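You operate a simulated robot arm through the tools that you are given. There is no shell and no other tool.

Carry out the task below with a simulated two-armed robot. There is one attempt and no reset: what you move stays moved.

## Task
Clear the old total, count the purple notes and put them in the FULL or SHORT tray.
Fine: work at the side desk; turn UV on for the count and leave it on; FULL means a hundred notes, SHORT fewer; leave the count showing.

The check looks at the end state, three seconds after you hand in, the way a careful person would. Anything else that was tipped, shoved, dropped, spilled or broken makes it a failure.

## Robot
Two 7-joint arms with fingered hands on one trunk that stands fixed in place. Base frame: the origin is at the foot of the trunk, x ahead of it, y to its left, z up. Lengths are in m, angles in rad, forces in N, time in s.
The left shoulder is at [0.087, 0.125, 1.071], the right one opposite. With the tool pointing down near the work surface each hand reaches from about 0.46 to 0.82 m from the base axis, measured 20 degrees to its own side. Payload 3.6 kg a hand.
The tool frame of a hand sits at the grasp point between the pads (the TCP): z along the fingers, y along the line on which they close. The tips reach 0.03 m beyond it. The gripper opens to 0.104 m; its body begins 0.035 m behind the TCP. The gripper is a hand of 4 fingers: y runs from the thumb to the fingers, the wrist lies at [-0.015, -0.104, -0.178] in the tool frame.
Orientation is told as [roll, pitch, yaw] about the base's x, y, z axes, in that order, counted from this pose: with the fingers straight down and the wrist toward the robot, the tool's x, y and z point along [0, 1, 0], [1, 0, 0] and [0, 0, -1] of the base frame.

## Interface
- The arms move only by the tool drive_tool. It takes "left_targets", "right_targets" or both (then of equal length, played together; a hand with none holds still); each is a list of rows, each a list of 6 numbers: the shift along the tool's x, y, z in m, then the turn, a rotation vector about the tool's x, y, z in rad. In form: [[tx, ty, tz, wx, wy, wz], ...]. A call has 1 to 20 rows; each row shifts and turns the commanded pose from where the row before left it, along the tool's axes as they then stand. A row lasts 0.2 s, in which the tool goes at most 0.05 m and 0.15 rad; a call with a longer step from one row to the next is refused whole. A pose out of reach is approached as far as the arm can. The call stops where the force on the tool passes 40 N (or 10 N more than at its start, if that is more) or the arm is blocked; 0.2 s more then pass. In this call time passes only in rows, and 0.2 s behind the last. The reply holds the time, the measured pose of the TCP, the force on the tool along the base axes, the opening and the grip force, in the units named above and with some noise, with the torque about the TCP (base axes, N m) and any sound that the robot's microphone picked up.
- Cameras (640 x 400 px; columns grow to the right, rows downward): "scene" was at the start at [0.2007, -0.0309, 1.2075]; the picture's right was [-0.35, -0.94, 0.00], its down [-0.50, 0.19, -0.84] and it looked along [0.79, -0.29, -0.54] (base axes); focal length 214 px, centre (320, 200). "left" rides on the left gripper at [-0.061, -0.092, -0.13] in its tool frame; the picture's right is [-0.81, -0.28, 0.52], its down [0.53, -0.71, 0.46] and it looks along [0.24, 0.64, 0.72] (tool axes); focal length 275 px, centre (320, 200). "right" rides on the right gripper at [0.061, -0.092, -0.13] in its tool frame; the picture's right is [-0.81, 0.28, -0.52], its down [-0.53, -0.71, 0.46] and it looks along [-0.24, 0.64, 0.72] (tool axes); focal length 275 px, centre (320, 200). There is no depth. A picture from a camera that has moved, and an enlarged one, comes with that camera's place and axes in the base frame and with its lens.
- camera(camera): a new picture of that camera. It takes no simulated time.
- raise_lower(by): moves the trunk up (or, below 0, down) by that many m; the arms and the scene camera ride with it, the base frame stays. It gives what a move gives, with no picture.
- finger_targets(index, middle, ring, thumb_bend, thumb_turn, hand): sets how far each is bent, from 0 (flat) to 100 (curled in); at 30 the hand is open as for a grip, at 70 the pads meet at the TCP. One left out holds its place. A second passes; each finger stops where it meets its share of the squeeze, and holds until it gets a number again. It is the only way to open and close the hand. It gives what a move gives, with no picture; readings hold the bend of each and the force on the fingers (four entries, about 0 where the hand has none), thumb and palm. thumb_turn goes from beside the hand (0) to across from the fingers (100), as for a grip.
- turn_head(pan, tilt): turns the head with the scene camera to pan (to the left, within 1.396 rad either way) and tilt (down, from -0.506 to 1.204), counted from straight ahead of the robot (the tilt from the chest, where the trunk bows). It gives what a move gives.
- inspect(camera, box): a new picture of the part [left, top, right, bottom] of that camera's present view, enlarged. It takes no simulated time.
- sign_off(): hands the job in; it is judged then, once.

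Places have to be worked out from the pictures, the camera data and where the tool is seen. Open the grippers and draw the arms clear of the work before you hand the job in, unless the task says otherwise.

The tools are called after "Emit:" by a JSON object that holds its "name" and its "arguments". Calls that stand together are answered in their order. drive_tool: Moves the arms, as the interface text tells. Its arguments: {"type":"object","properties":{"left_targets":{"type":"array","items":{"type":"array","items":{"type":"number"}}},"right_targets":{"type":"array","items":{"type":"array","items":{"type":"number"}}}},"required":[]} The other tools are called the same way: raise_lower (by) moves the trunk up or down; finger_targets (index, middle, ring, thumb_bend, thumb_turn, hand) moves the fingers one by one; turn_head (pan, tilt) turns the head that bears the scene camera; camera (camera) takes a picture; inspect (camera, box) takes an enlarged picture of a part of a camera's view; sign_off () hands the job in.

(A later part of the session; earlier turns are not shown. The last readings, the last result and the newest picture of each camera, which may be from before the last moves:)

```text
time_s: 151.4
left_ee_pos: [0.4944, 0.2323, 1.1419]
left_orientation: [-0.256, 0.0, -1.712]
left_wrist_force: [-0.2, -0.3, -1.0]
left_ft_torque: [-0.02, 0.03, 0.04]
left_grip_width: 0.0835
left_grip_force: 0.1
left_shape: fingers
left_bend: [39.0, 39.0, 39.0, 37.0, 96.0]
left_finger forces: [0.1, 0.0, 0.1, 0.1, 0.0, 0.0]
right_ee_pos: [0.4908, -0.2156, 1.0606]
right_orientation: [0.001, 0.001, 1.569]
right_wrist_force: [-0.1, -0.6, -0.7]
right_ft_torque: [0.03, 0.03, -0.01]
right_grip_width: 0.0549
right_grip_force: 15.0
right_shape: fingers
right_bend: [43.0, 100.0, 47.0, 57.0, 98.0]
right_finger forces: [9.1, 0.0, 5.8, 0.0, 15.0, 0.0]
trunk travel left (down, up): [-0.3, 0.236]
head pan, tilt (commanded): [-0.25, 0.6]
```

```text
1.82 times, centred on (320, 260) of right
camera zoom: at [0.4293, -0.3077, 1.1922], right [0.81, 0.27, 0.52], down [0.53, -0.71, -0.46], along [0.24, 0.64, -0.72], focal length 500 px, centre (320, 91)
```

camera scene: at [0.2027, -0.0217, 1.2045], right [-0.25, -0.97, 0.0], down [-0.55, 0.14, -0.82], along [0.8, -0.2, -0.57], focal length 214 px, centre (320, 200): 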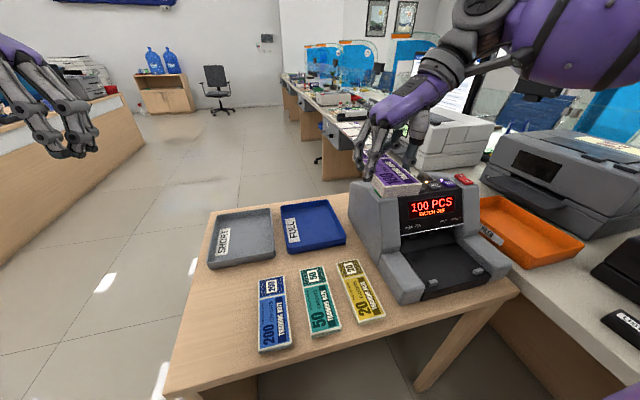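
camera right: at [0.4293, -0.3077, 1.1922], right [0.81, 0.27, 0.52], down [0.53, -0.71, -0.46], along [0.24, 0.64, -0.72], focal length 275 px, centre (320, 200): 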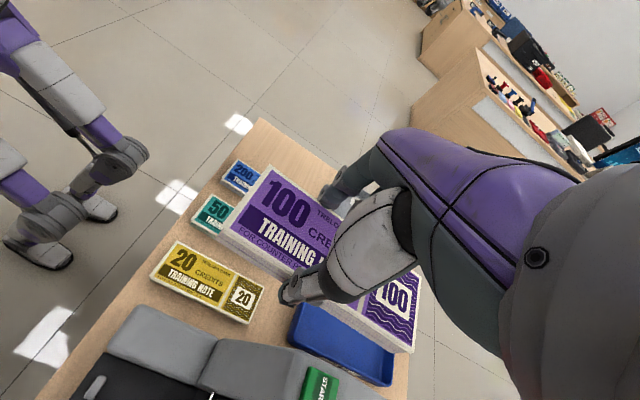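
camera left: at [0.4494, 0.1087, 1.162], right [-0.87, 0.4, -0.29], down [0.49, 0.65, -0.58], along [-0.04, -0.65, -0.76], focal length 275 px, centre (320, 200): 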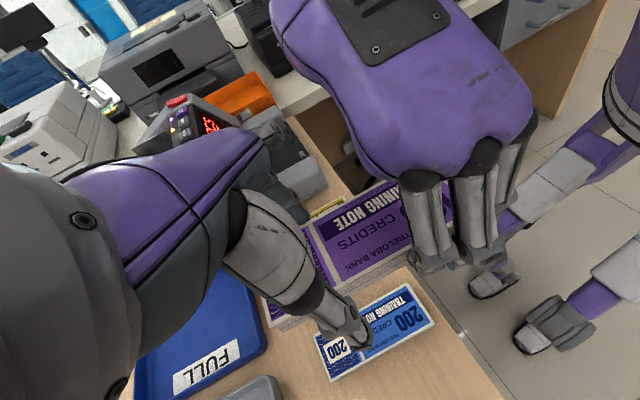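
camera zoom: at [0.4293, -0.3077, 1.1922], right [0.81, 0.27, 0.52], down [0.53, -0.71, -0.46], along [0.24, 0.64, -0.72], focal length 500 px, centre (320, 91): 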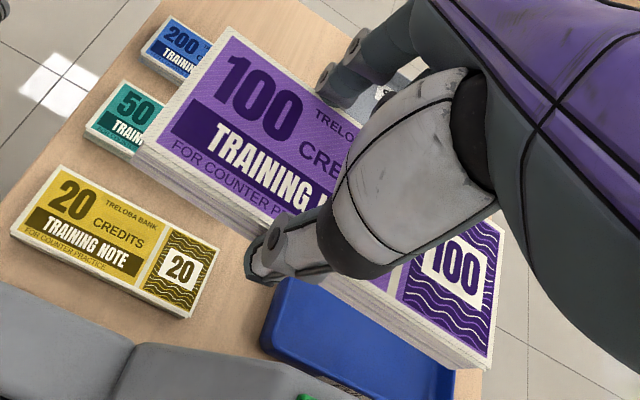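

In the hand the stack's centre is at TCP+(0.018, 0.007) and yawed −4.4°. I correct the yaw and move so the stack's centre is above the FULL tray's centre (0.71, −0.121).

Emit:
{"name": "drive_tool", "arguments": {"right_targets": [[0, 0, 0, 0, 0, -0.077], [-0.0348, 0.0118, 0, 0, 0, 0], [-0.0348, 0.0118, 0, 0, 0, 0], [-0.0348, 0.0118, 0, 0, 0, 0], [-0.0348, 0.0118, 0, 0, 0, 0], [-0.0348, 0.0118, 0, 0, 0, 0], [-0.0348, 0.0118, 0, 0, 0, 0]]}}

Emit:
{"name": "camera", "arguments": {"camera": "scene"}}

Emit:
{"name": "camera", "arguments": {"camera": "right"}}

```text
time_s: 153.0
left_ee_pos: [0.4955, 0.2327, 1.1417]
left_orientation: [-0.254, -0.001, -1.711]
left_wrist_force: [-0.7, 0.1, -0.3]
left_ft_torque: [0.0, 0.01, 0.02]
left_grip_width: 0.0837
left_grip_force: 0.1
left_shape: fingers
left_bend: [39.0, 39.0, 39.0, 37.0, 96.0]
left_finger forces: [0.0, 0.0, 0.0, 0.0, 0.1, 0.1]
right_ee_pos: [0.5982, -0.1676, 1.0386]
right_orientation: [0.0, 0.001, 1.647]
right_wrist_force: [0.4, -0.5, -2.7]
right_ft_torque: [-0.02, 0.02, 0.01]
right_grip_width: 0.0548
right_grip_force: 14.4
right_shape: fingers
right_bend: [43.0, 100.0, 47.0, 57.0, 98.0]
right_finger forces: [9.1, 0.1, 5.8, 0.0, 15.0, 0.0]
right hand out of reach, approached as far as the arm can: row 5, 6, 7
trunk travel left (down, up): [-0.3, 0.236]
head pan, tilt (commanded): [-0.25, 0.6]
```

```text
taken
camera scene: at [0.2027, -0.0217, 1.2045], right [-0.25, -0.97, 0.0], down [-0.55, 0.14, -0.83], along [0.8, -0.2, -0.56], focal length 214 px, centre (320, 200)
```

scene: 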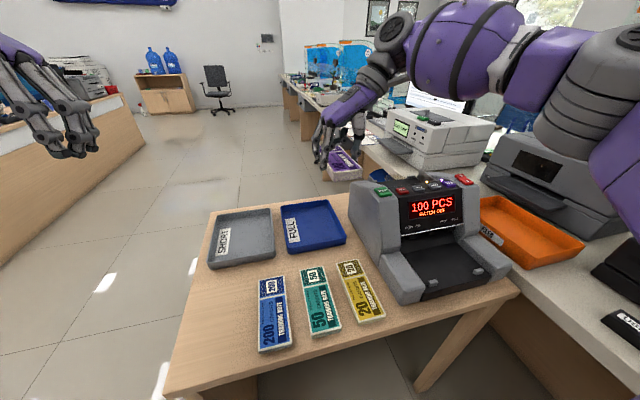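

```text
taken
camera right: at [0.5441, -0.2645, 1.1687], right [0.79, 0.34, 0.52], down [0.59, -0.67, -0.46], along [0.19, 0.66, -0.72], focal length 275 px, centre (320, 200)
```

right: 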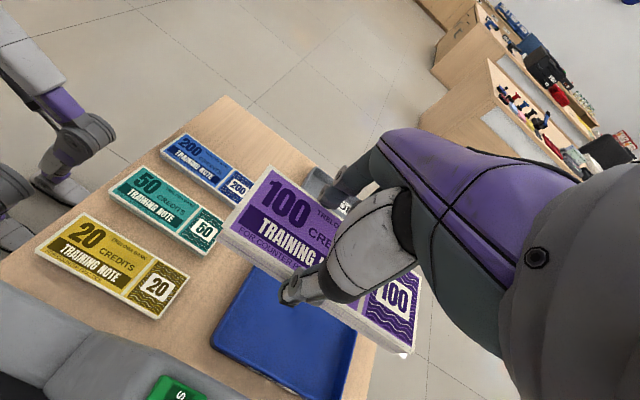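

That yaw is out of reach at this distance. I reduce the yaw to 1.2 rad (the stack still fits diagonally inside the tray) and approach the tray centre at a lower height.

Emit:
{"name": "drive_tool", "arguments": {"right_targets": [[0, 0, 0, 0, 0, 0.149], [0, 0, 0, 0, 0, 0.149], [0, 0, 0, 0, 0, 0.149], [-0.0235, 0.0259, 0.03, 0, 0, 0], [-0.0235, 0.0259, 0.03, 0, 0, 0], [-0.0235, 0.0259, 0.03, 0, 0, 0]]}}

Emit:
{"name": "camera", "arguments": {"camera": "right"}}

Emit:
{"name": "inspect", "arguments": {"camera": "scene", "box": [190, 130, 400, 310]}}

```text
time_s: 154.4
left_ee_pos: [0.4945, 0.2338, 1.1418]
left_orientation: [-0.256, 0.0, -1.711]
left_wrist_force: [-0.2, 0.4, 0.1]
left_ft_torque: [0.03, -0.01, -0.01]
left_grip_width: 0.0837
left_grip_force: 0.1
left_shape: fingers
left_bend: [39.0, 39.0, 39.0, 37.0, 96.0]
left_finger forces: [0.0, 0.1, 0.0, 0.0, 0.0, 0.1]
right_ee_pos: [0.6585, -0.1472, 0.9649]
right_orientation: [-0.002, 0.0, 1.198]
right_wrist_force: [-1.0, -1.4, -0.8]
right_ft_torque: [-0.04, 0.0, -0.01]
right_grip_width: 0.0547
right_grip_force: 14.9
right_shape: fingers
right_bend: [43.0, 100.0, 47.0, 57.0, 98.0]
right_finger forces: [9.2, 0.1, 6.0, 0.0, 15.3, 0.1]
right hand out of reach, approached as far as the arm can: row 5, 6
trunk travel left (down, up): [-0.3, 0.236]
head pan, tilt (commanded): [-0.25, 0.6]
```

```text
taken
camera right: at [0.568, -0.2109, 1.0957], right [0.85, -0.04, 0.52], down [0.24, -0.86, -0.46], along [0.46, 0.51, -0.72], focal length 275 px, centre (320, 200)
```

right: 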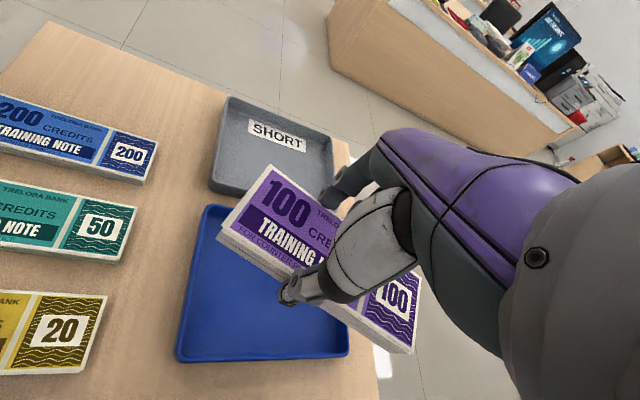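

```text
2.22 times, centred on (295, 220) of scene
camera zoom: at [0.2027, -0.0212, 1.2045], right [-0.25, -0.97, 0.0], down [-0.55, 0.14, -0.83], along [0.8, -0.2, -0.56], focal length 477 px, centre (376, 156)
```

zoom: 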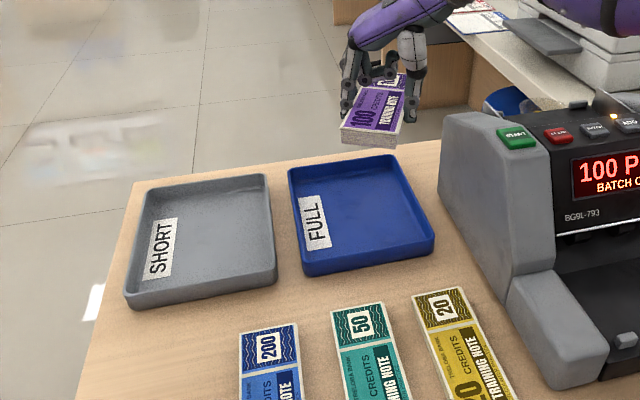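

I tilt the hand 0.2 rad so the fingers reach forward (wrist stays nearer), then move the stack's centre over the tray centre and descend partway.

Emit:
{"name": "drive_tool", "arguments": {"right_targets": [[0, 0, 0, 0, -0.1, 0], [0, 0, 0, 0, -0.1, 0], [-0.0139, 0.0318, 0.0028, 0, 0, 0], [0.008, 0, 0.0392, 0, 0, 0], [0.008, 0, 0.0392, 0, 0, 0]]}}

Emit:
{"name": "camera", "arguments": {"camera": "right"}}

Emit:
{"name": "inspect", "arguments": {"camera": "scene", "box": [190, 130, 400, 310]}}

```text
time_s: 155.6
left_ee_pos: [0.4949, 0.2342, 1.1429]
left_orientation: [-0.257, -0.002, -1.71]
left_wrist_force: [0.8, -0.4, -0.2]
left_ft_torque: [-0.01, 0.0, 0.02]
left_grip_width: 0.0837
left_grip_force: 0.0
left_shape: fingers
left_bend: [39.0, 39.0, 39.0, 37.0, 96.0]
left_finger forces: [0.1, 0.1, 0.1, 0.1, 0.0, 0.0]
right_ee_pos: [0.6744, -0.1308, 0.8853]
right_orientation: [-0.201, 0.001, 1.202]
right_wrist_force: [1.5, 0.2, -1.1]
right_ft_torque: [0.0, -0.01, 0.02]
right_grip_width: 0.0548
right_grip_force: 15.3
right_shape: fingers
right_bend: [43.0, 100.0, 47.0, 57.0, 98.0]
right_finger forces: [9.2, 0.0, 5.9, 0.0, 15.1, 0.1]
right hand out of reach, approached as far as the arm can: row 3
trunk travel left (down, up): [-0.3, 0.236]
head pan, tilt (commanded): [-0.25, 0.6]
```

```text
taken
camera right: at [0.562, -0.1859, 1.001], right [0.74, 0.01, 0.67], down [0.31, -0.89, -0.34], along [0.59, 0.46, -0.66], focal length 275 px, centre (320, 200)
```

right: 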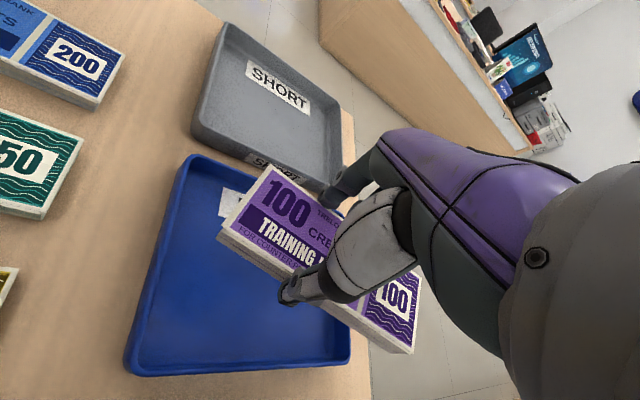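

```text
2.22 times, centred on (295, 220) of scene
camera zoom: at [0.2031, -0.0216, 1.2044], right [-0.25, -0.97, 0.0], down [-0.55, 0.14, -0.82], along [0.8, -0.2, -0.57], focal length 477 px, centre (376, 156)
```

zoom: 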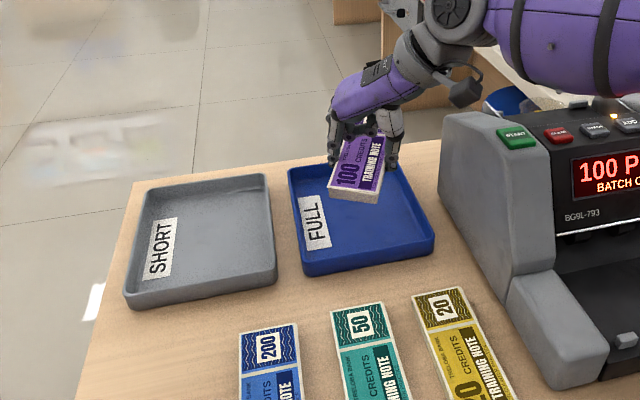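

The stack's centre is now around (0.699, −0.133); it needs about 1.2 cm more in x. I zoom to see the tray's interior and walls.

Emit:
{"name": "inspect", "arguments": {"camera": "right", "box": [110, 130, 430, 390]}}

Emit:
{"name": "inspect", "arguments": {"camera": "scene", "box": [300, 180, 400, 270]}}

```text
1.54 times, centred on (270, 260) of right
camera zoom: at [0.562, -0.1859, 1.001], right [0.74, 0.01, 0.67], down [0.31, -0.89, -0.34], along [0.59, 0.46, -0.66], focal length 424 px, centre (397, 108)
```

zoom: 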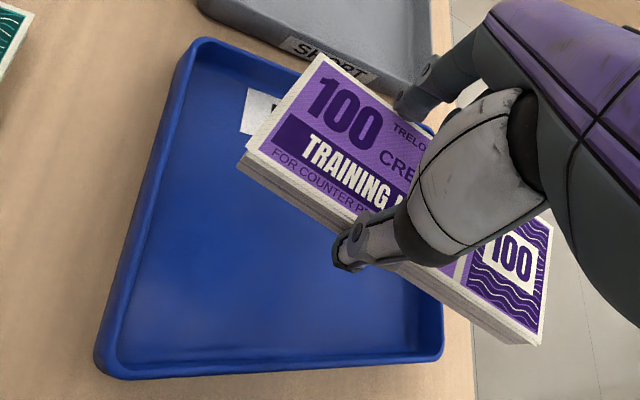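

```text
4.44 times, centred on (350, 225) of scene
camera zoom: at [0.2031, -0.0216, 1.2044], right [-0.25, -0.97, 0.0], down [-0.55, 0.14, -0.82], along [0.8, -0.2, -0.57], focal length 953 px, centre (187, 89)
```

zoom: 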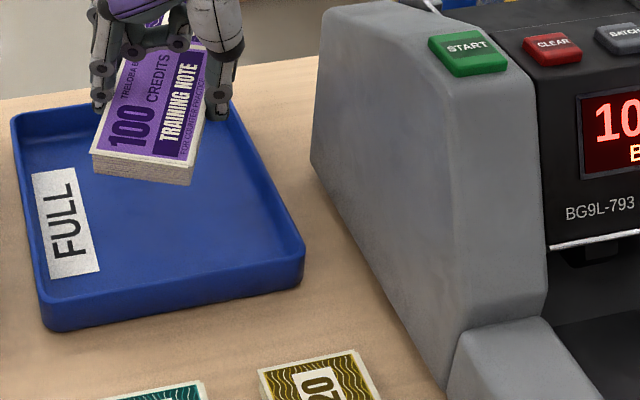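

The tray interior is roughly x 0.62–0.797, y −0.197…−0.045. I try shifting the stack the remaining ~1 cm in x and y.

Emit:
{"name": "drive_tool", "arguments": {"right_targets": [[-0.005, 0.0132, 0.001, 0, 0, 0]]}}

```text
time_s: 156.0
left_ee_pos: [0.4953, 0.233, 1.1414]
left_orientation: [-0.259, -0.001, -1.709]
left_wrist_force: [0.2, 0.3, -0.4]
left_ft_torque: [0.05, 0.02, -0.03]
left_grip_width: 0.0837
left_grip_force: 0.2
left_shape: fingers
left_bend: [39.0, 39.0, 39.0, 37.0, 96.0]
left_finger forces: [0.0, 0.0, 0.1, 0.0, 0.0, 0.0]
right_ee_pos: [0.6827, -0.1262, 0.884]
right_orientation: [-0.198, 0.001, 1.199]
right_wrist_force: [-0.6, 0.8, -0.5]
right_ft_torque: [0.03, 0.05, -0.02]
right_grip_width: 0.0546
right_grip_force: 15.4
right_shape: fingers
right_bend: [43.0, 100.0, 47.0, 57.0, 98.0]
right_finger forces: [9.1, 0.0, 5.8, 0.0, 15.0, 0.0]
right hand out of reach, approached as far as the arm can: row 1
trunk travel left (down, up): [-0.3, 0.236]
head pan, tilt (commanded): [-0.25, 0.6]
```

Now the stack centre is ≈(0.707, −0.129), inside the tray's bounds. To keep this reach I lower with the trunk: first 6 cm, then check.

Emit:
{"name": "raise_lower", "arguments": {"by": -0.06}}

Emit:
{"name": "camera", "arguments": {"camera": "right"}}

Emit:
{"name": "inspect", "arguments": {"camera": "scene", "box": [240, 150, 400, 280]}}

```text
time_s: 157.0
left_ee_pos: [0.4939, 0.2317, 1.0798]
left_orientation: [-0.256, 0.001, -1.71]
left_wrist_force: [-0.1, -0.3, 0.8]
left_ft_torque: [-0.03, 0.0, -0.02]
left_grip_width: 0.0838
left_grip_force: 0.0
left_shape: fingers
left_bend: [39.0, 39.0, 39.0, 37.0, 96.0]
left_finger forces: [0.0, 0.0, 0.0, 0.0, 0.1, 0.0]
right_ee_pos: [0.6826, -0.1271, 0.8255]
right_orientation: [-0.201, 0.001, 1.198]
right_wrist_force: [-0.6, -0.1, -0.6]
right_ft_torque: [-0.01, 0.08, 0.0]
right_grip_width: 0.0547
right_grip_force: 15.2
right_shape: fingers
right_bend: [43.0, 100.0, 47.0, 57.0, 98.0]
right_finger forces: [9.1, 0.0, 5.8, 0.1, 15.0, 0.0]
trunk travel left (down, up): [-0.24, 0.296]
head pan, tilt (commanded): [-0.25, 0.6]
```

```text
taken
camera right: at [0.5685, -0.1815, 0.9408], right [0.74, 0.01, 0.67], down [0.31, -0.89, -0.34], along [0.59, 0.46, -0.66], focal length 275 px, centre (320, 200)
```

right: 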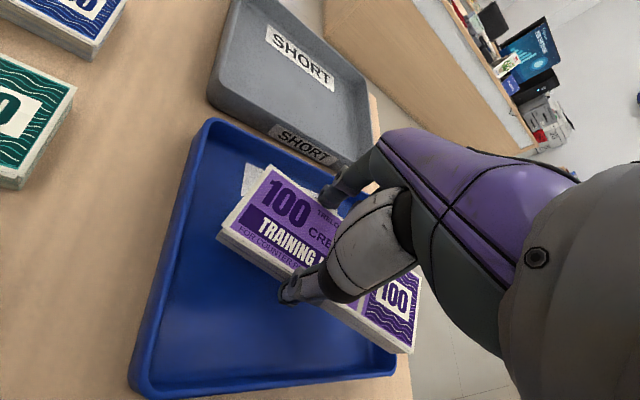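

```text
3.08 times, centred on (320, 215) of scene
camera zoom: at [0.2171, -0.0215, 1.1448], right [-0.25, -0.97, 0.0], down [-0.55, 0.14, -0.83], along [0.8, -0.2, -0.56], focal length 660 px, centre (320, 154)
```

zoom: 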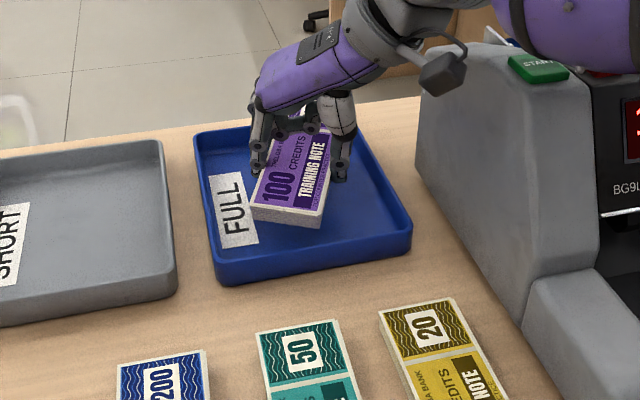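

The stack is inside the tray's outline. I lower the trunk another 1.5 cm and watch the force.

Emit:
{"name": "raise_lower", "arguments": {"by": -0.015}}

Emit:
{"name": "inspect", "arguments": {"camera": "right", "box": [130, 110, 430, 400]}}

Emit:
{"name": "inspect", "arguments": {"camera": "scene", "box": [270, 160, 370, 250]}}

```text
time_s: 157.7
left_ee_pos: [0.4927, 0.2331, 1.0663]
left_orientation: [-0.256, 0.0, -1.709]
left_wrist_force: [-0.1, 0.3, 0.0]
left_ft_torque: [-0.01, -0.02, -0.04]
left_grip_width: 0.0835
left_grip_force: 0.1
left_shape: fingers
left_bend: [39.0, 39.0, 39.0, 37.0, 96.0]
left_finger forces: [0.1, 0.0, 0.0, 0.0, 0.0, 0.0]
right_ee_pos: [0.6825, -0.1273, 0.809]
right_orientation: [-0.201, -0.002, 1.199]
right_wrist_force: [-0.3, -1.0, -0.4]
right_ft_torque: [0.03, 0.0, 0.01]
right_grip_width: 0.0547
right_grip_force: 14.7
right_shape: fingers
right_bend: [43.0, 100.0, 47.0, 57.0, 98.0]
right_finger forces: [9.2, 0.0, 5.9, 0.1, 14.9, 0.1]
trunk travel left (down, up): [-0.225, 0.311]
head pan, tilt (commanded): [-0.25, 0.6]
```

```text
1.38 times, centred on (280, 255) of right
camera zoom: at [0.5685, -0.1816, 0.9254], right [0.74, 0.01, 0.67], down [0.31, -0.89, -0.34], along [0.59, 0.46, -0.66], focal length 380 px, centre (375, 124)
```

zoom: 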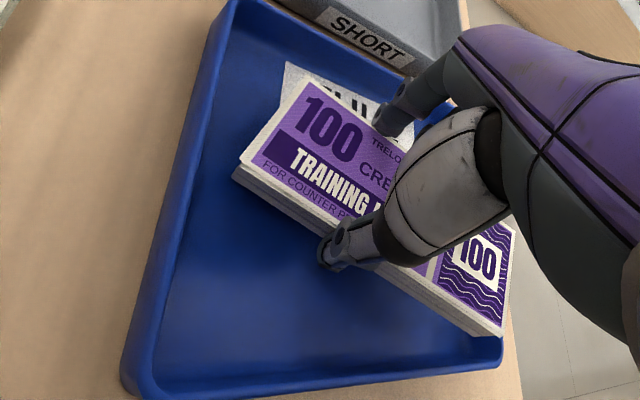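

```text
4.44 times, centred on (320, 205) of scene
camera zoom: at [0.2217, -0.0216, 1.1291], right [-0.25, -0.97, 0.0], down [-0.55, 0.14, -0.83], along [0.8, -0.2, -0.56], focal length 953 px, centre (320, 178)
```

zoom: 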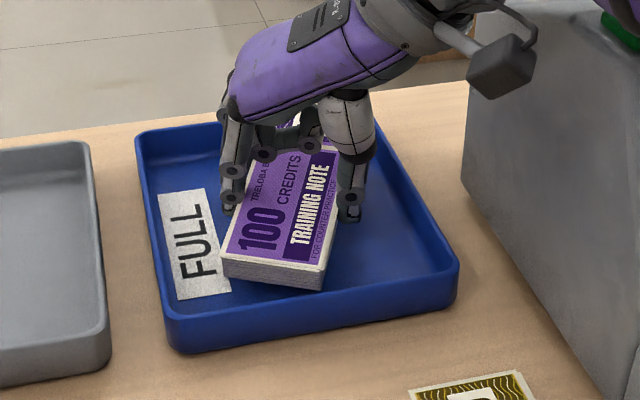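

The near corners are at about (0.631, −0.129) and (0.657, −0.073), so the far-right corner is close to the right wall. I nudge the stack ~8 mm to the left and 3 mm back.

Emit:
{"name": "drive_tool", "arguments": {"right_targets": [[0.0056, 0.0064, -0.0011, 0, 0, 0]]}}

Emit:
{"name": "inspect", "arguments": {"camera": "right", "box": [130, 110, 430, 400]}}

Emit:
{"name": "inspect", "arguments": {"camera": "scene", "box": [270, 160, 370, 250]}}

```text
time_s: 158.1
left_ee_pos: [0.4935, 0.233, 1.0651]
left_orientation: [-0.255, -0.001, -1.71]
left_wrist_force: [-0.8, 1.0, 0.1]
left_ft_torque: [0.0, 0.01, 0.01]
left_grip_width: 0.0836
left_grip_force: 0.3
left_shape: fingers
left_bend: [39.0, 39.0, 39.0, 37.0, 96.0]
left_finger forces: [0.0, 0.0, 0.0, 0.0, 0.0, 0.0]
right_ee_pos: [0.6791, -0.1187, 0.8095]
right_orientation: [-0.197, 0.0, 1.2]
right_wrist_force: [-0.2, -0.8, -0.8]
right_ft_torque: [-0.02, -0.02, 0.0]
right_grip_width: 0.0548
right_grip_force: 14.7
right_shape: fingers
right_bend: [43.0, 100.0, 47.0, 57.0, 98.0]
right_finger forces: [9.1, 0.0, 5.9, 0.1, 14.9, 0.0]
trunk travel left (down, up): [-0.225, 0.311]
head pan, tilt (commanded): [-0.25, 0.6]
```

```text
1.38 times, centred on (280, 255) of right
camera zoom: at [0.5656, -0.1734, 0.9251], right [0.74, 0.01, 0.67], down [0.31, -0.89, -0.34], along [0.59, 0.46, -0.66], focal length 380 px, centre (375, 124)
```

zoom: 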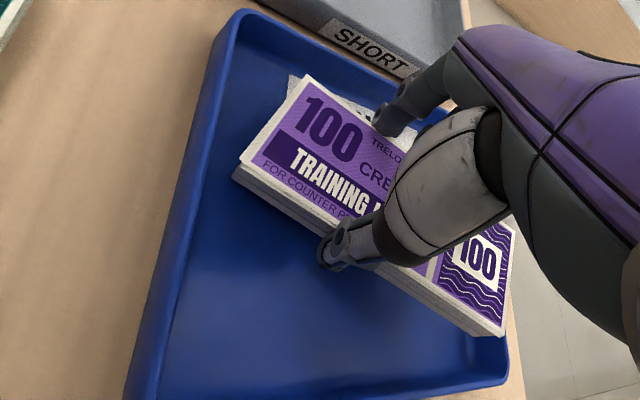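

```text
4.44 times, centred on (320, 205) of scene
camera zoom: at [0.2219, -0.0215, 1.129], right [-0.25, -0.97, 0.0], down [-0.55, 0.14, -0.83], along [0.8, -0.2, -0.56], focal length 953 px, centre (320, 178)
```

zoom: 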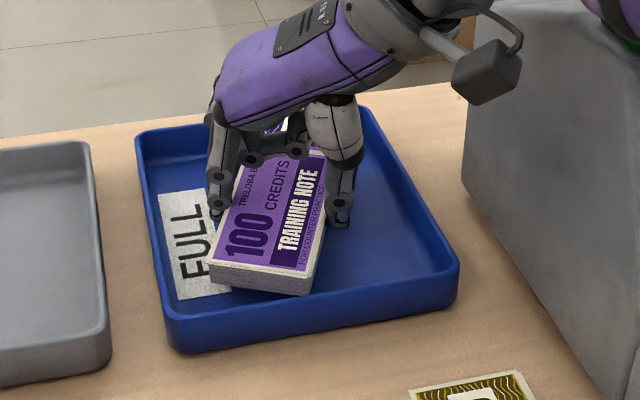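

Now the stack has margin on all sides. I lower by the trunk in 5 mm steps until contact.

Emit:
{"name": "raise_lower", "arguments": {"by": -0.006}}

```text
time_s: 158.6
left_ee_pos: [0.4932, 0.2324, 1.059]
left_orientation: [-0.254, -0.001, -1.71]
left_wrist_force: [-0.6, -0.2, -0.1]
left_ft_torque: [0.01, -0.01, 0.0]
left_grip_width: 0.0837
left_grip_force: 0.1
left_shape: fingers
left_bend: [39.0, 39.0, 39.0, 37.0, 96.0]
left_finger forces: [0.1, 0.0, 0.1, 0.1, 0.0, 0.0]
right_ee_pos: [0.6796, -0.1194, 0.8033]
right_orientation: [-0.2, 0.0, 1.198]
right_wrist_force: [-0.2, -0.5, -0.2]
right_ft_torque: [-0.02, 0.03, 0.02]
right_grip_width: 0.0548
right_grip_force: 14.5
right_shape: fingers
right_bend: [43.0, 100.0, 47.0, 57.0, 98.0]
right_finger forces: [9.1, 0.0, 5.8, 0.0, 14.9, 0.0]
trunk travel left (down, up): [-0.219, 0.317]
head pan, tilt (commanded): [-0.25, 0.6]
```

Still no contact; another 4 mm.

Emit:
{"name": "raise_lower", "arguments": {"by": -0.004}}

Emit:
{"name": "raise_lower", "arguments": {"by": -0.003}}

Emit:
{"name": "inspect", "arguments": {"camera": "scene", "box": [270, 160, 370, 250]}}

```text
time_s: 159.2
left_ee_pos: [0.4944, 0.233, 1.0554]
left_orientation: [-0.256, 0.0, -1.711]
left_wrist_force: [0.9, 0.8, -0.1]
left_ft_torque: [-0.02, -0.03, 0.0]
left_grip_width: 0.0838
left_grip_force: 0.0
left_shape: fingers
left_bend: [39.0, 39.0, 39.0, 37.0, 96.0]
left_finger forces: [0.0, 0.0, 0.1, 0.0, 0.0, 0.0]
right_ee_pos: [0.6786, -0.1187, 0.7993]
right_orientation: [-0.2, 0.0, 1.199]
right_wrist_force: [0.3, -0.4, -0.6]
right_ft_torque: [0.02, 0.02, -0.01]
right_grip_width: 0.0547
right_grip_force: 15.0
right_shape: fingers
right_bend: [43.0, 100.0, 47.0, 57.0, 98.0]
right_finger forces: [9.2, 0.0, 5.9, 0.0, 14.9, 0.1]
trunk travel left (down, up): [-0.215, 0.321]
head pan, tilt (commanded): [-0.25, 0.6]
```

```text
time_s: 159.7
left_ee_pos: [0.4938, 0.2329, 1.0538]
left_orientation: [-0.256, -0.001, -1.711]
left_wrist_force: [0.1, -0.3, 0.3]
left_ft_torque: [0.01, -0.03, 0.0]
left_grip_width: 0.0837
left_grip_force: 0.0
left_shape: fingers
left_bend: [39.0, 39.0, 39.0, 37.0, 96.0]
left_finger forces: [0.0, 0.1, 0.0, 0.1, 0.1, 0.0]
right_ee_pos: [0.6787, -0.1181, 0.7966]
right_orientation: [-0.201, 0.001, 1.197]
right_wrist_force: [0.9, -0.4, 2.6]
right_ft_torque: [-0.01, 0.16, -0.01]
right_grip_width: 0.0547
right_grip_force: 15.1
right_shape: fingers
right_bend: [43.0, 100.0, 47.0, 57.0, 98.0]
right_finger forces: [9.2, 0.1, 6.1, 0.0, 15.2, 0.0]
trunk travel left (down, up): [-0.212, 0.324]
head pan, tilt (commanded): [-0.25, 0.6]
heard: click
```

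```text
4.44 times, centred on (320, 205) of scene
camera zoom: at [0.2259, -0.0215, 1.1151], right [-0.25, -0.97, 0.0], down [-0.55, 0.14, -0.83], along [0.8, -0.2, -0.56], focal length 953 px, centre (320, 178)
```

zoom: 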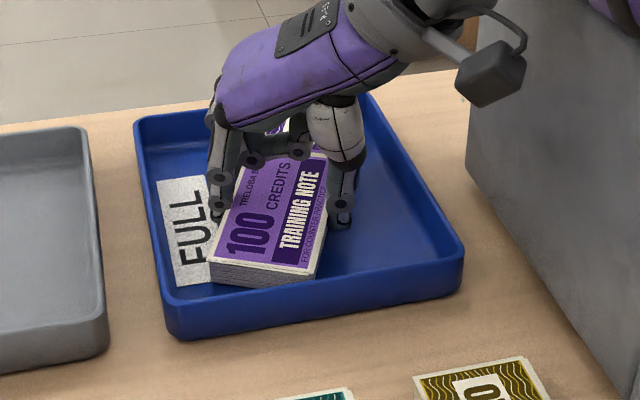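

A click was heard – something may have touched a machine button. I check the machine's display and the arm's clearance at once.

Emit:
{"name": "turn_head", "arguments": {"pan": -0.6, "tilt": 0.5}}

Emit:
{"name": "camera", "arguments": {"camera": "scene"}}

Emit:
{"name": "inspect", "arguments": {"camera": "scene", "box": [220, 120, 440, 290]}}

```text
time_s: 160.5
left_ee_pos: [0.4937, 0.2329, 1.0519]
left_orientation: [-0.258, 0.0, -1.711]
left_wrist_force: [0.6, -0.4, -0.2]
left_ft_torque: [0.0, 0.02, 0.0]
left_grip_width: 0.0836
left_grip_force: 0.1
left_shape: fingers
left_bend: [39.0, 39.0, 39.0, 37.0, 96.0]
left_finger forces: [0.0, 0.1, 0.0, 0.0, 0.0, 0.0]
right_ee_pos: [0.6787, -0.1184, 0.7946]
right_orientation: [-0.201, 0.002, 1.2]
right_wrist_force: [1.1, -0.5, 2.5]
right_ft_torque: [0.01, 0.16, 0.0]
right_grip_width: 0.0545
right_grip_force: 15.4
right_shape: fingers
right_bend: [43.0, 100.0, 47.0, 58.0, 98.0]
right_finger forces: [9.4, 0.0, 6.2, 0.1, 15.1, 0.0]
trunk travel left (down, up): [-0.212, 0.324]
head pan, tilt (commanded): [-0.6, 0.499]
```

```text
taken
camera scene: at [0.2153, -0.051, 1.1242], right [-0.56, -0.83, 0.0], down [-0.4, 0.27, -0.88], along [0.72, -0.5, -0.48], focal length 214 px, centre (320, 200)
```

scene: 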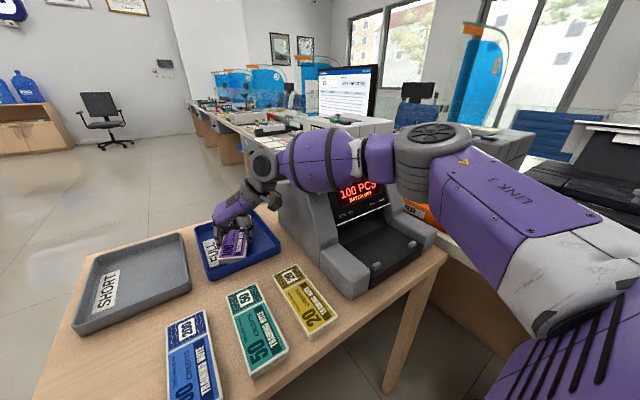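

```text
2.35 times, centred on (330, 205) of scene
camera zoom: at [0.2153, -0.051, 1.1242], right [-0.56, -0.83, 0.0], down [-0.4, 0.27, -0.88], along [0.72, -0.5, -0.48], focal length 505 px, centre (296, 188)
```

zoom: 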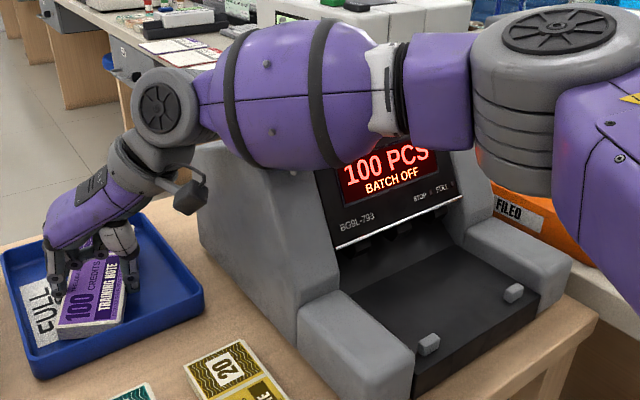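

The forearm is lying on the machine's button row; the display still reads 100 PCS, BATCH OFF. I raise the trunk 1 cm right away to take the forearm off the buttons, then re-check.

Emit:
{"name": "raise_lower", "arguments": {"by": 0.01}}

Emit:
{"name": "inspect", "arguments": {"camera": "scene", "box": [220, 120, 440, 290]}}

Emit:
{"name": "inspect", "arguments": {"camera": "right", "box": [130, 110, 430, 400]}}

```text
time_s: 161.1
left_ee_pos: [0.4945, 0.2325, 1.0618]
left_orientation: [-0.258, -0.001, -1.71]
left_wrist_force: [-0.1, 0.4, -0.5]
left_ft_torque: [-0.01, 0.02, 0.01]
left_grip_width: 0.0838
left_grip_force: 0.1
left_shape: fingers
left_bend: [39.0, 39.0, 39.0, 37.0, 96.0]
left_finger forces: [0.0, 0.1, 0.2, 0.0, 0.0, 0.0]
right_ee_pos: [0.6793, -0.1188, 0.8055]
right_orientation: [-0.199, 0.001, 1.199]
right_wrist_force: [0.8, 0.8, -1.1]
right_ft_torque: [-0.02, 0.04, -0.04]
right_grip_width: 0.0545
right_grip_force: 15.4
right_shape: fingers
right_bend: [43.0, 100.0, 47.0, 57.0, 98.0]
right_finger forces: [9.4, 0.0, 5.9, 0.0, 15.3, 0.1]
trunk travel left (down, up): [-0.222, 0.314]
head pan, tilt (commanded): [-0.6, 0.499]
```

```text
2.35 times, centred on (330, 205) of scene
camera zoom: at [0.2129, -0.0511, 1.1348], right [-0.56, -0.83, 0.0], down [-0.4, 0.27, -0.88], along [0.72, -0.5, -0.48], focal length 505 px, centre (296, 188)
```

zoom: 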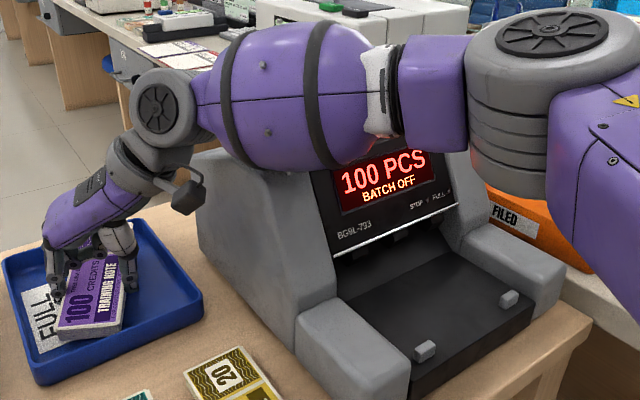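

```text
1.38 times, centred on (280, 255) of right
camera zoom: at [0.5661, -0.1734, 0.9213], right [0.75, 0.01, 0.67], down [0.31, -0.89, -0.34], along [0.59, 0.46, -0.66], focal length 380 px, centre (375, 124)
```

zoom: 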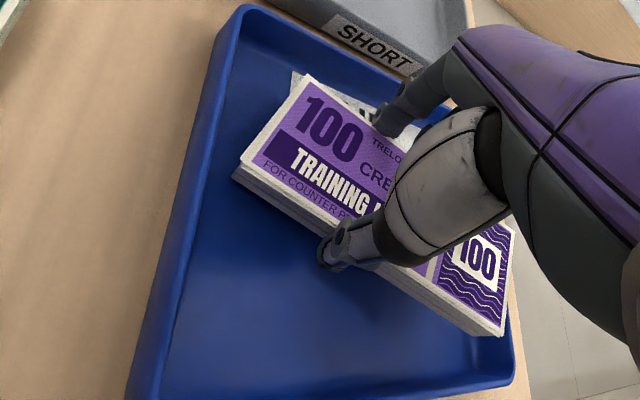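

The display is still 100 PCS. With the forearm clear, I shift the stack 4 mm nearer the robot and 4 mm lower using only the arm, then release it into the tray.

Emit:
{"name": "drive_tool", "arguments": {"right_targets": [[0.0037, -0.0014, -0.0007, 0, 0, 0], [0.0008, 0, 0.0039, 0, 0, 0]]}}

Emit:
{"name": "finger_targets", "arguments": {"hand": "right", "index": 33, "ring": 33, "thumb_bend": 44}}

Emit:
{"name": "inspect", "arguments": {"camera": "right", "box": [130, 110, 430, 400]}}

Emit:
{"name": "inspect", "arguments": {"camera": "scene", "box": [190, 130, 440, 290]}}

```text
time_s: 161.7
left_ee_pos: [0.4938, 0.2326, 1.063]
left_orientation: [-0.257, 0.001, -1.71]
left_wrist_force: [-0.2, 0.5, 1.3]
left_ft_torque: [-0.04, 0.03, 0.01]
left_grip_width: 0.0836
left_grip_force: 0.1
left_shape: fingers
left_bend: [39.0, 39.0, 39.0, 37.0, 96.0]
left_finger forces: [0.0, 0.0, 0.0, 0.1, 0.0, 0.0]
right_ee_pos: [0.6753, -0.1185, 0.8023]
right_orientation: [-0.2, 0.0, 1.2]
right_wrist_force: [-0.5, 0.6, -1.2]
right_ft_torque: [-0.02, 0.03, 0.0]
right_grip_width: 0.0546
right_grip_force: 14.7
right_shape: fingers
right_bend: [43.0, 100.0, 47.0, 57.0, 98.0]
right_finger forces: [9.4, 0.0, 5.7, 0.0, 15.3, 0.0]
trunk travel left (down, up): [-0.222, 0.314]
head pan, tilt (commanded): [-0.6, 0.499]
```

```text
time_s: 162.7
left_ee_pos: [0.4934, 0.2317, 1.0629]
left_orientation: [-0.255, 0.0, -1.709]
left_wrist_force: [-0.4, -0.7, -0.4]
left_ft_torque: [-0.02, -0.01, 0.03]
left_grip_width: 0.0836
left_grip_force: 0.0
left_shape: fingers
left_bend: [39.0, 39.0, 39.0, 37.0, 96.0]
left_finger forces: [0.0, 0.0, 0.1, 0.1, 0.1, 0.1]
right_ee_pos: [0.6751, -0.1193, 0.803]
right_orientation: [-0.2, 0.0, 1.201]
right_wrist_force: [-0.2, 0.5, 1.1]
right_ft_torque: [0.01, -0.01, 0.02]
right_grip_width: 0.0813
right_grip_force: 0.0
right_shape: fingers
right_bend: [33.0, 100.0, 33.0, 44.0, 97.0]
right_finger forces: [0.1, 0.0, 0.0, 0.0, 0.0, 0.1]
trunk travel left (down, up): [-0.222, 0.314]
head pan, tilt (commanded): [-0.6, 0.499]
```

```text
1.38 times, centred on (280, 255) of right
camera zoom: at [0.5617, -0.1735, 0.918], right [0.74, 0.01, 0.67], down [0.31, -0.89, -0.34], along [0.59, 0.46, -0.66], focal length 380 px, centre (375, 124)
```

zoom: 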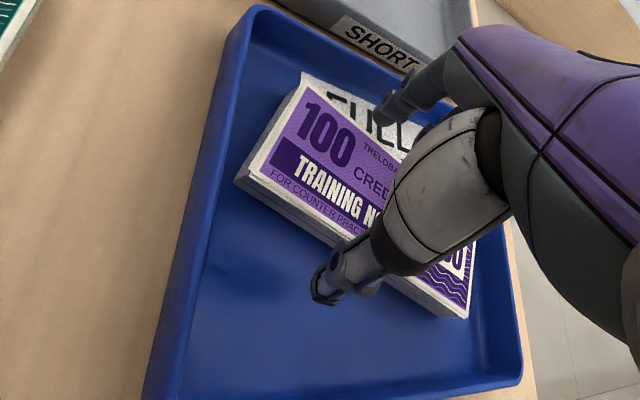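

```text
2.50 times, centred on (315, 210) of scene
camera zoom: at [0.2124, -0.0511, 1.1349], right [-0.56, -0.83, 0.0], down [-0.4, 0.27, -0.88], along [0.72, -0.5, -0.48], focal length 536 px, centre (332, 175)
```

zoom: 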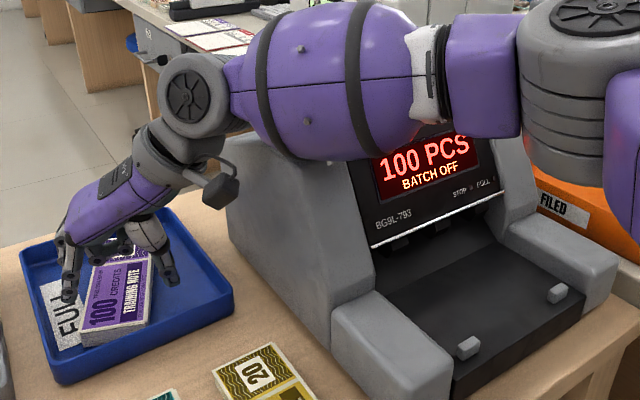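

The stack lies flat in the FULL tray and the fingers are free. I raise the trunk to lift the hand and forearm straight up.

Emit:
{"name": "raise_lower", "arguments": {"by": 0.15}}

Emit:
{"name": "camera", "arguments": {"camera": "scene"}}

Emit:
{"name": "camera", "arguments": {"camera": "right"}}

```text
time_s: 164.4
left_ee_pos: [0.494, 0.2331, 1.2119]
left_orientation: [-0.258, 0.0, -1.71]
left_wrist_force: [0.3, 0.6, 0.6]
left_ft_torque: [-0.03, 0.01, -0.01]
left_grip_width: 0.0836
left_grip_force: 0.1
left_shape: fingers
left_bend: [39.0, 39.0, 39.0, 37.0, 96.0]
left_finger forces: [0.0, 0.1, 0.0, 0.0, 0.1, 0.1]
right_ee_pos: [0.6761, -0.1184, 0.9804]
right_orientation: [-0.248, -0.019, 1.199]
right_wrist_force: [0.2, 0.8, -0.2]
right_ft_torque: [-0.01, -0.01, 0.0]
right_grip_width: 0.0814
right_grip_force: 0.1
right_shape: fingers
right_bend: [33.0, 100.0, 33.0, 44.0, 97.0]
right_finger forces: [0.1, 0.1, 0.0, 0.0, 0.0, 0.0]
trunk travel left (down, up): [-0.372, 0.164]
head pan, tilt (commanded): [-0.6, 0.499]
```

```text
taken
camera scene: at [0.1767, -0.051, 1.2836], right [-0.56, -0.83, 0.0], down [-0.4, 0.27, -0.88], along [0.72, -0.5, -0.48], focal length 214 px, centre (320, 200)
```

scene: 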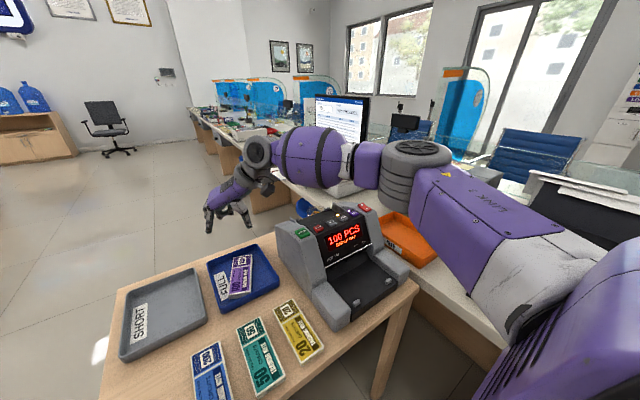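

```text
taken
camera right: at [0.5571, -0.1734, 1.0898], right [0.71, 0.01, 0.71], down [0.33, -0.89, -0.32], along [0.62, 0.46, -0.63], focal length 275 px, centre (320, 200)
```

right: 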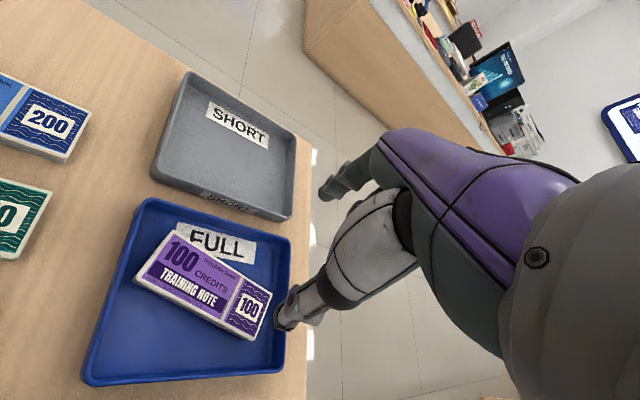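

The stack rests inside FULL. I check the machine: display, UV and ADD lamps, and that nothing was displaced.

Emit:
{"name": "inspect", "arguments": {"camera": "scene", "box": [270, 190, 420, 320]}}

Emit:
{"name": "inspect", "arguments": {"camera": "scene", "box": [300, 195, 380, 255]}}

Emit:
{"name": "inspect", "arguments": {"camera": "scene", "box": [100, 220, 330, 400]}}

```text
3.08 times, centred on (345, 255) of scene
camera zoom: at [0.1767, -0.051, 1.2836], right [-0.56, -0.83, 0.0], down [-0.4, 0.27, -0.88], along [0.72, -0.5, -0.48], focal length 660 px, centre (243, 31)
```

zoom: 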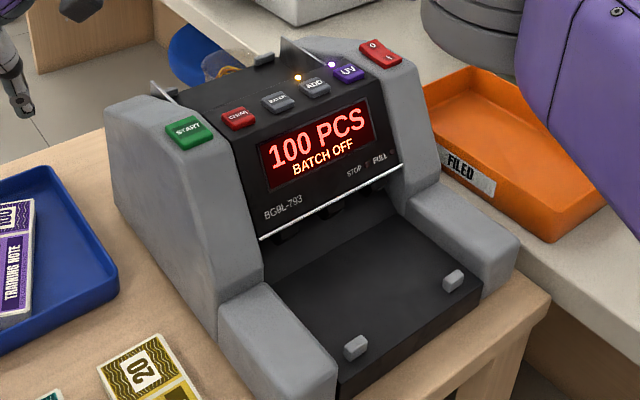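

```text
6.67 times, centred on (340, 225) of scene
camera zoom: at [0.1767, -0.051, 1.2836], right [-0.56, -0.83, 0.0], down [-0.4, 0.27, -0.88], along [0.72, -0.5, -0.48], focal length 1430 px, centre (187, 33)
```

zoom: 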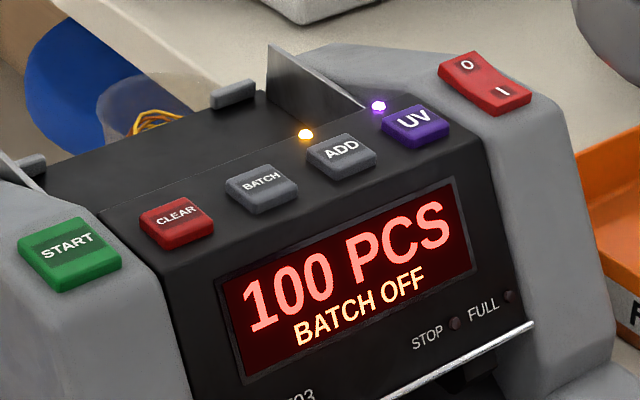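

```text
2.22 times, centred on (215, 310) of scene
camera zoom: at [0.1767, -0.051, 1.2836], right [-0.56, -0.83, 0.0], down [-0.4, 0.27, -0.88], along [0.72, -0.5, -0.48], focal length 477 px, centre (553, -44)
```

zoom: 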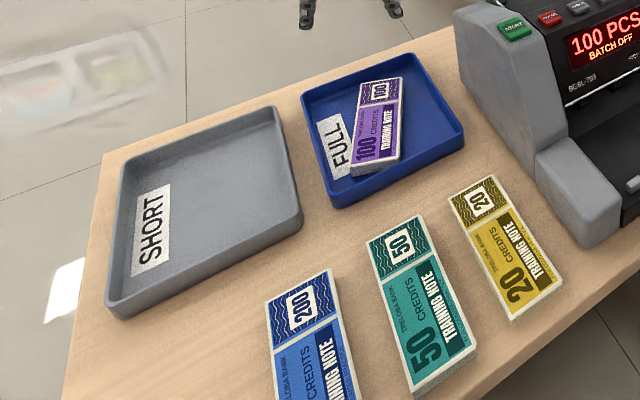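

Display shows 100 PCS with UV lit, everything else in place. Now I raise the right hand and draw it back to the right, clear of the machine and trays.

Emit:
{"name": "drive_tool", "arguments": {"right_targets": [[-0.011, 0, -0.0436, 0, 0, 0], [-0.011, 0, -0.0436, 0, 0, 0], [0.0187, -0.0386, -0.0047, 0, 0, 0], [0.0187, -0.0386, -0.0047, 0, 0, 0], [0.0187, -0.0386, -0.0047, 0, 0, 0], [0.0187, -0.0386, -0.0047, 0, 0, 0], [0.0187, -0.0386, -0.0047, 0, 0, 0], [0.0187, -0.0386, -0.0047, 0, 0, 0], [0.0187, -0.0386, -0.0047, 0, 0, 0], [0.0187, -0.0386, -0.0047, 0, 0, 0]]}}

Emit:
{"name": "finger_targets", "arguments": {"hand": "right", "index": 30, "middle": 30, "ring": 30, "thumb_bend": 30, "thumb_turn": 98}}

Emit:
{"name": "camera", "arguments": {"camera": "scene"}}

```text
time_s: 166.6
left_ee_pos: [0.4923, 0.233, 1.2108]
left_orientation: [-0.256, 0.0, -1.71]
left_wrist_force: [-1.1, -0.1, 0.2]
left_ft_torque: [0.03, -0.01, -0.02]
left_grip_width: 0.0835
left_grip_force: 0.0
left_shape: fingers
left_bend: [39.0, 39.0, 39.0, 37.0, 96.0]
left_finger forces: [0.1, 0.1, 0.1, 0.0, 0.0, 0.1]
right_ee_pos: [0.4201, -0.3717, 1.0615]
right_orientation: [-0.248, -0.02, 1.2]
right_wrist_force: [0.4, -0.7, 0.3]
right_ft_torque: [0.0, -0.01, 0.0]
right_grip_width: 0.0815
right_grip_force: 0.0
right_shape: fingers
right_bend: [33.0, 100.0, 33.0, 44.0, 97.0]
right_finger forces: [0.0, 0.1, 0.1, 0.1, 0.1, 0.0]
right hand out of reach, approached as far as the arm can: row 1, 2
trunk travel left (down, up): [-0.372, 0.164]
head pan, tilt (commanded): [-0.6, 0.499]
```

```text
time_s: 167.6
left_ee_pos: [0.4937, 0.2333, 1.2129]
left_orientation: [-0.256, -0.001, -1.711]
left_wrist_force: [0.1, 0.1, -0.4]
left_ft_torque: [0.01, 0.04, 0.02]
left_grip_width: 0.0838
left_grip_force: 0.1
left_shape: fingers
left_bend: [39.0, 39.0, 39.0, 37.0, 96.0]
left_finger forces: [0.0, 0.0, 0.0, 0.1, 0.0, 0.0]
right_ee_pos: [0.4199, -0.3725, 1.062]
right_orientation: [-0.249, -0.019, 1.2]
right_wrist_force: [0.4, 0.2, 0.4]
right_ft_torque: [-0.01, 0.01, 0.0]
right_grip_width: 0.1031
right_grip_force: 0.1
right_shape: fingers
right_bend: [30.0, 30.0, 30.0, 30.0, 96.0]
right_finger forces: [0.0, 0.1, 0.0, 0.1, 0.1, 0.0]
trunk travel left (down, up): [-0.372, 0.164]
head pan, tilt (commanded): [-0.6, 0.499]
```

```text
taken
camera scene: at [0.1766, -0.051, 1.2837], right [-0.56, -0.83, 0.0], down [-0.4, 0.27, -0.88], along [0.72, -0.5, -0.48], focal length 214 px, centre (320, 200)
```

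scene: 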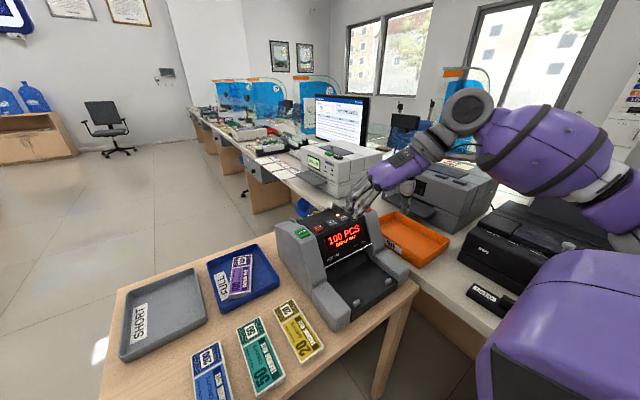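

The right hand is open but still above the stacker front. I lift it higher and further right, and move the left hand away to the left with its fingers open.

Emit:
{"name": "drive_tool", "arguments": {"right_targets": [[-0.0099, 0, -0.0388, 0, 0, 0], [-0.0099, 0, -0.0388, 0, 0, 0], [-0.0099, 0, -0.0388, 0, 0, 0], [-0.014, -0.0373, 0.0035, 0, 0, 0], [-0.014, -0.0373, 0.0035, 0, 0, 0]], "left_targets": [[0, -0.04, 0, 0, 0, 0], [0, -0.045, 0, 0, 0, 0], [0, -0.045, 0, 0, 0, 0], [0, -0.03, 0, 0, 0, 0], [0, 0, 0, 0, 0, 0]]}}

Emit:
{"name": "finger_targets", "arguments": {"hand": "left", "index": 30, "middle": 30, "ring": 30, "thumb_bend": 30, "thumb_turn": 98}}

Emit:
{"name": "turn_head", "arguments": {"pan": -0.45, "tilt": 0.65}}

Emit:
{"name": "camera", "arguments": {"camera": "scene"}}

Emit:
{"name": "inspect", "arguments": {"camera": "scene", "box": [160, 150, 440, 340]}}

```text
time_s: 168.8
left_ee_pos: [0.4714, 0.3503, 1.1718]
left_orientation: [-0.256, 0.001, -1.708]
left_wrist_force: [0.8, -0.5, -0.6]
left_ft_torque: [0.01, 0.0, -0.04]
left_grip_width: 0.0837
left_grip_force: 0.1
left_shape: fingers
left_bend: [39.0, 39.0, 39.0, 37.0, 96.0]
left_finger forces: [0.0, 0.0, 0.0, 0.0, 0.1, 0.1]
left hand out of reach, approached as far as the arm can: row 1, 2, 3, 4
right_ee_pos: [0.4184, -0.4543, 1.1803]
right_orientation: [-0.249, -0.02, 1.201]
right_wrist_force: [0.2, 0.6, 0.0]
right_ft_torque: [0.03, 0.04, -0.02]
right_grip_width: 0.1031
right_grip_force: 0.1
right_shape: fingers
right_bend: [30.0, 30.0, 30.0, 30.0, 96.0]
right_finger forces: [0.1, 0.0, 0.0, 0.0, 0.1, 0.0]
trunk travel left (down, up): [-0.372, 0.164]
head pan, tilt (commanded): [-0.6, 0.499]
```

```text
time_s: 169.8
left_ee_pos: [0.4712, 0.3517, 1.1725]
left_orientation: [-0.253, 0.001, -1.708]
left_wrist_force: [0.0, -0.2, -0.4]
left_ft_torque: [-0.03, 0.01, 0.02]
left_grip_width: 0.1029
left_grip_force: 0.1
left_shape: fingers
left_bend: [30.0, 30.0, 30.0, 30.0, 96.0]
left_finger forces: [0.1, 0.0, 0.0, 0.1, 0.0, 0.1]
right_ee_pos: [0.42, -0.4547, 1.1803]
right_orientation: [-0.246, -0.018, 1.202]
right_wrist_force: [1.3, 0.3, 0.2]
right_ft_torque: [0.01, 0.03, 0.03]
right_grip_width: 0.1031
right_grip_force: 0.0
right_shape: fingers
right_bend: [30.0, 30.0, 30.0, 30.0, 96.0]
right_finger forces: [0.0, 0.1, 0.1, 0.1, 0.1, 0.1]
trunk travel left (down, up): [-0.372, 0.164]
head pan, tilt (commanded): [-0.6, 0.499]
```

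```text
time_s: 170.5
left_ee_pos: [0.4706, 0.3511, 1.1712]
left_orientation: [-0.255, 0.002, -1.709]
left_wrist_force: [0.6, -1.1, -0.4]
left_ft_torque: [-0.01, 0.01, 0.05]
left_grip_width: 0.103
left_grip_force: 0.1
left_shape: fingers
left_bend: [30.0, 30.0, 30.0, 30.0, 96.0]
left_finger forces: [0.0, 0.1, 0.0, 0.1, 0.0, 0.0]
right_ee_pos: [0.4186, -0.4536, 1.1809]
right_orientation: [-0.248, -0.02, 1.2]
right_wrist_force: [-0.1, -0.2, -0.3]
right_ft_torque: [-0.02, 0.0, 0.0]
right_grip_width: 0.1033
right_grip_force: 0.1
right_shape: fingers
right_bend: [30.0, 30.0, 30.0, 30.0, 96.0]
right_finger forces: [0.1, 0.1, 0.0, 0.1, 0.0, 0.0]
trunk travel left (down, up): [-0.372, 0.164]
head pan, tilt (commanded): [-0.45, 0.649]
```

```text
taken
camera scene: at [0.1796, -0.0375, 1.2703], right [-0.44, -0.9, 0.0], down [-0.54, 0.26, -0.8], along [0.72, -0.35, -0.6], focal length 214 px, centre (320, 200)
```

scene: 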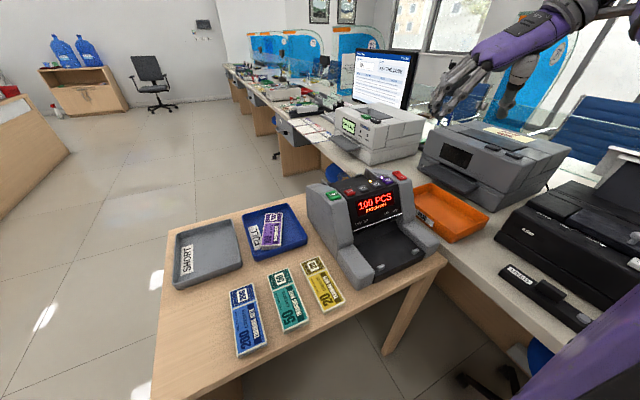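

```text
2.11 times, centred on (300, 245) of scene
camera zoom: at [0.1796, -0.0375, 1.2703], right [-0.44, -0.9, 0.0], down [-0.54, 0.26, -0.8], along [0.72, -0.35, -0.6], focal length 452 px, centre (362, 105)
```

zoom: 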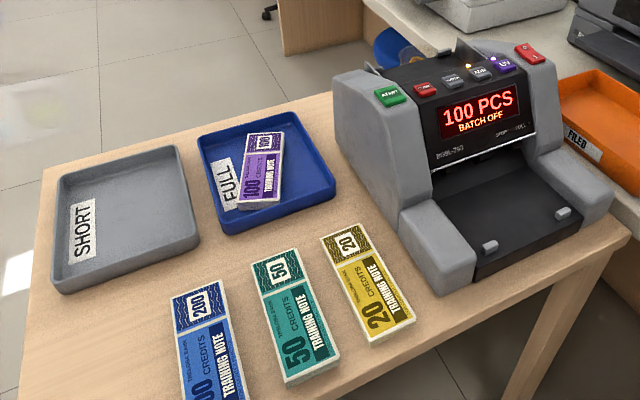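

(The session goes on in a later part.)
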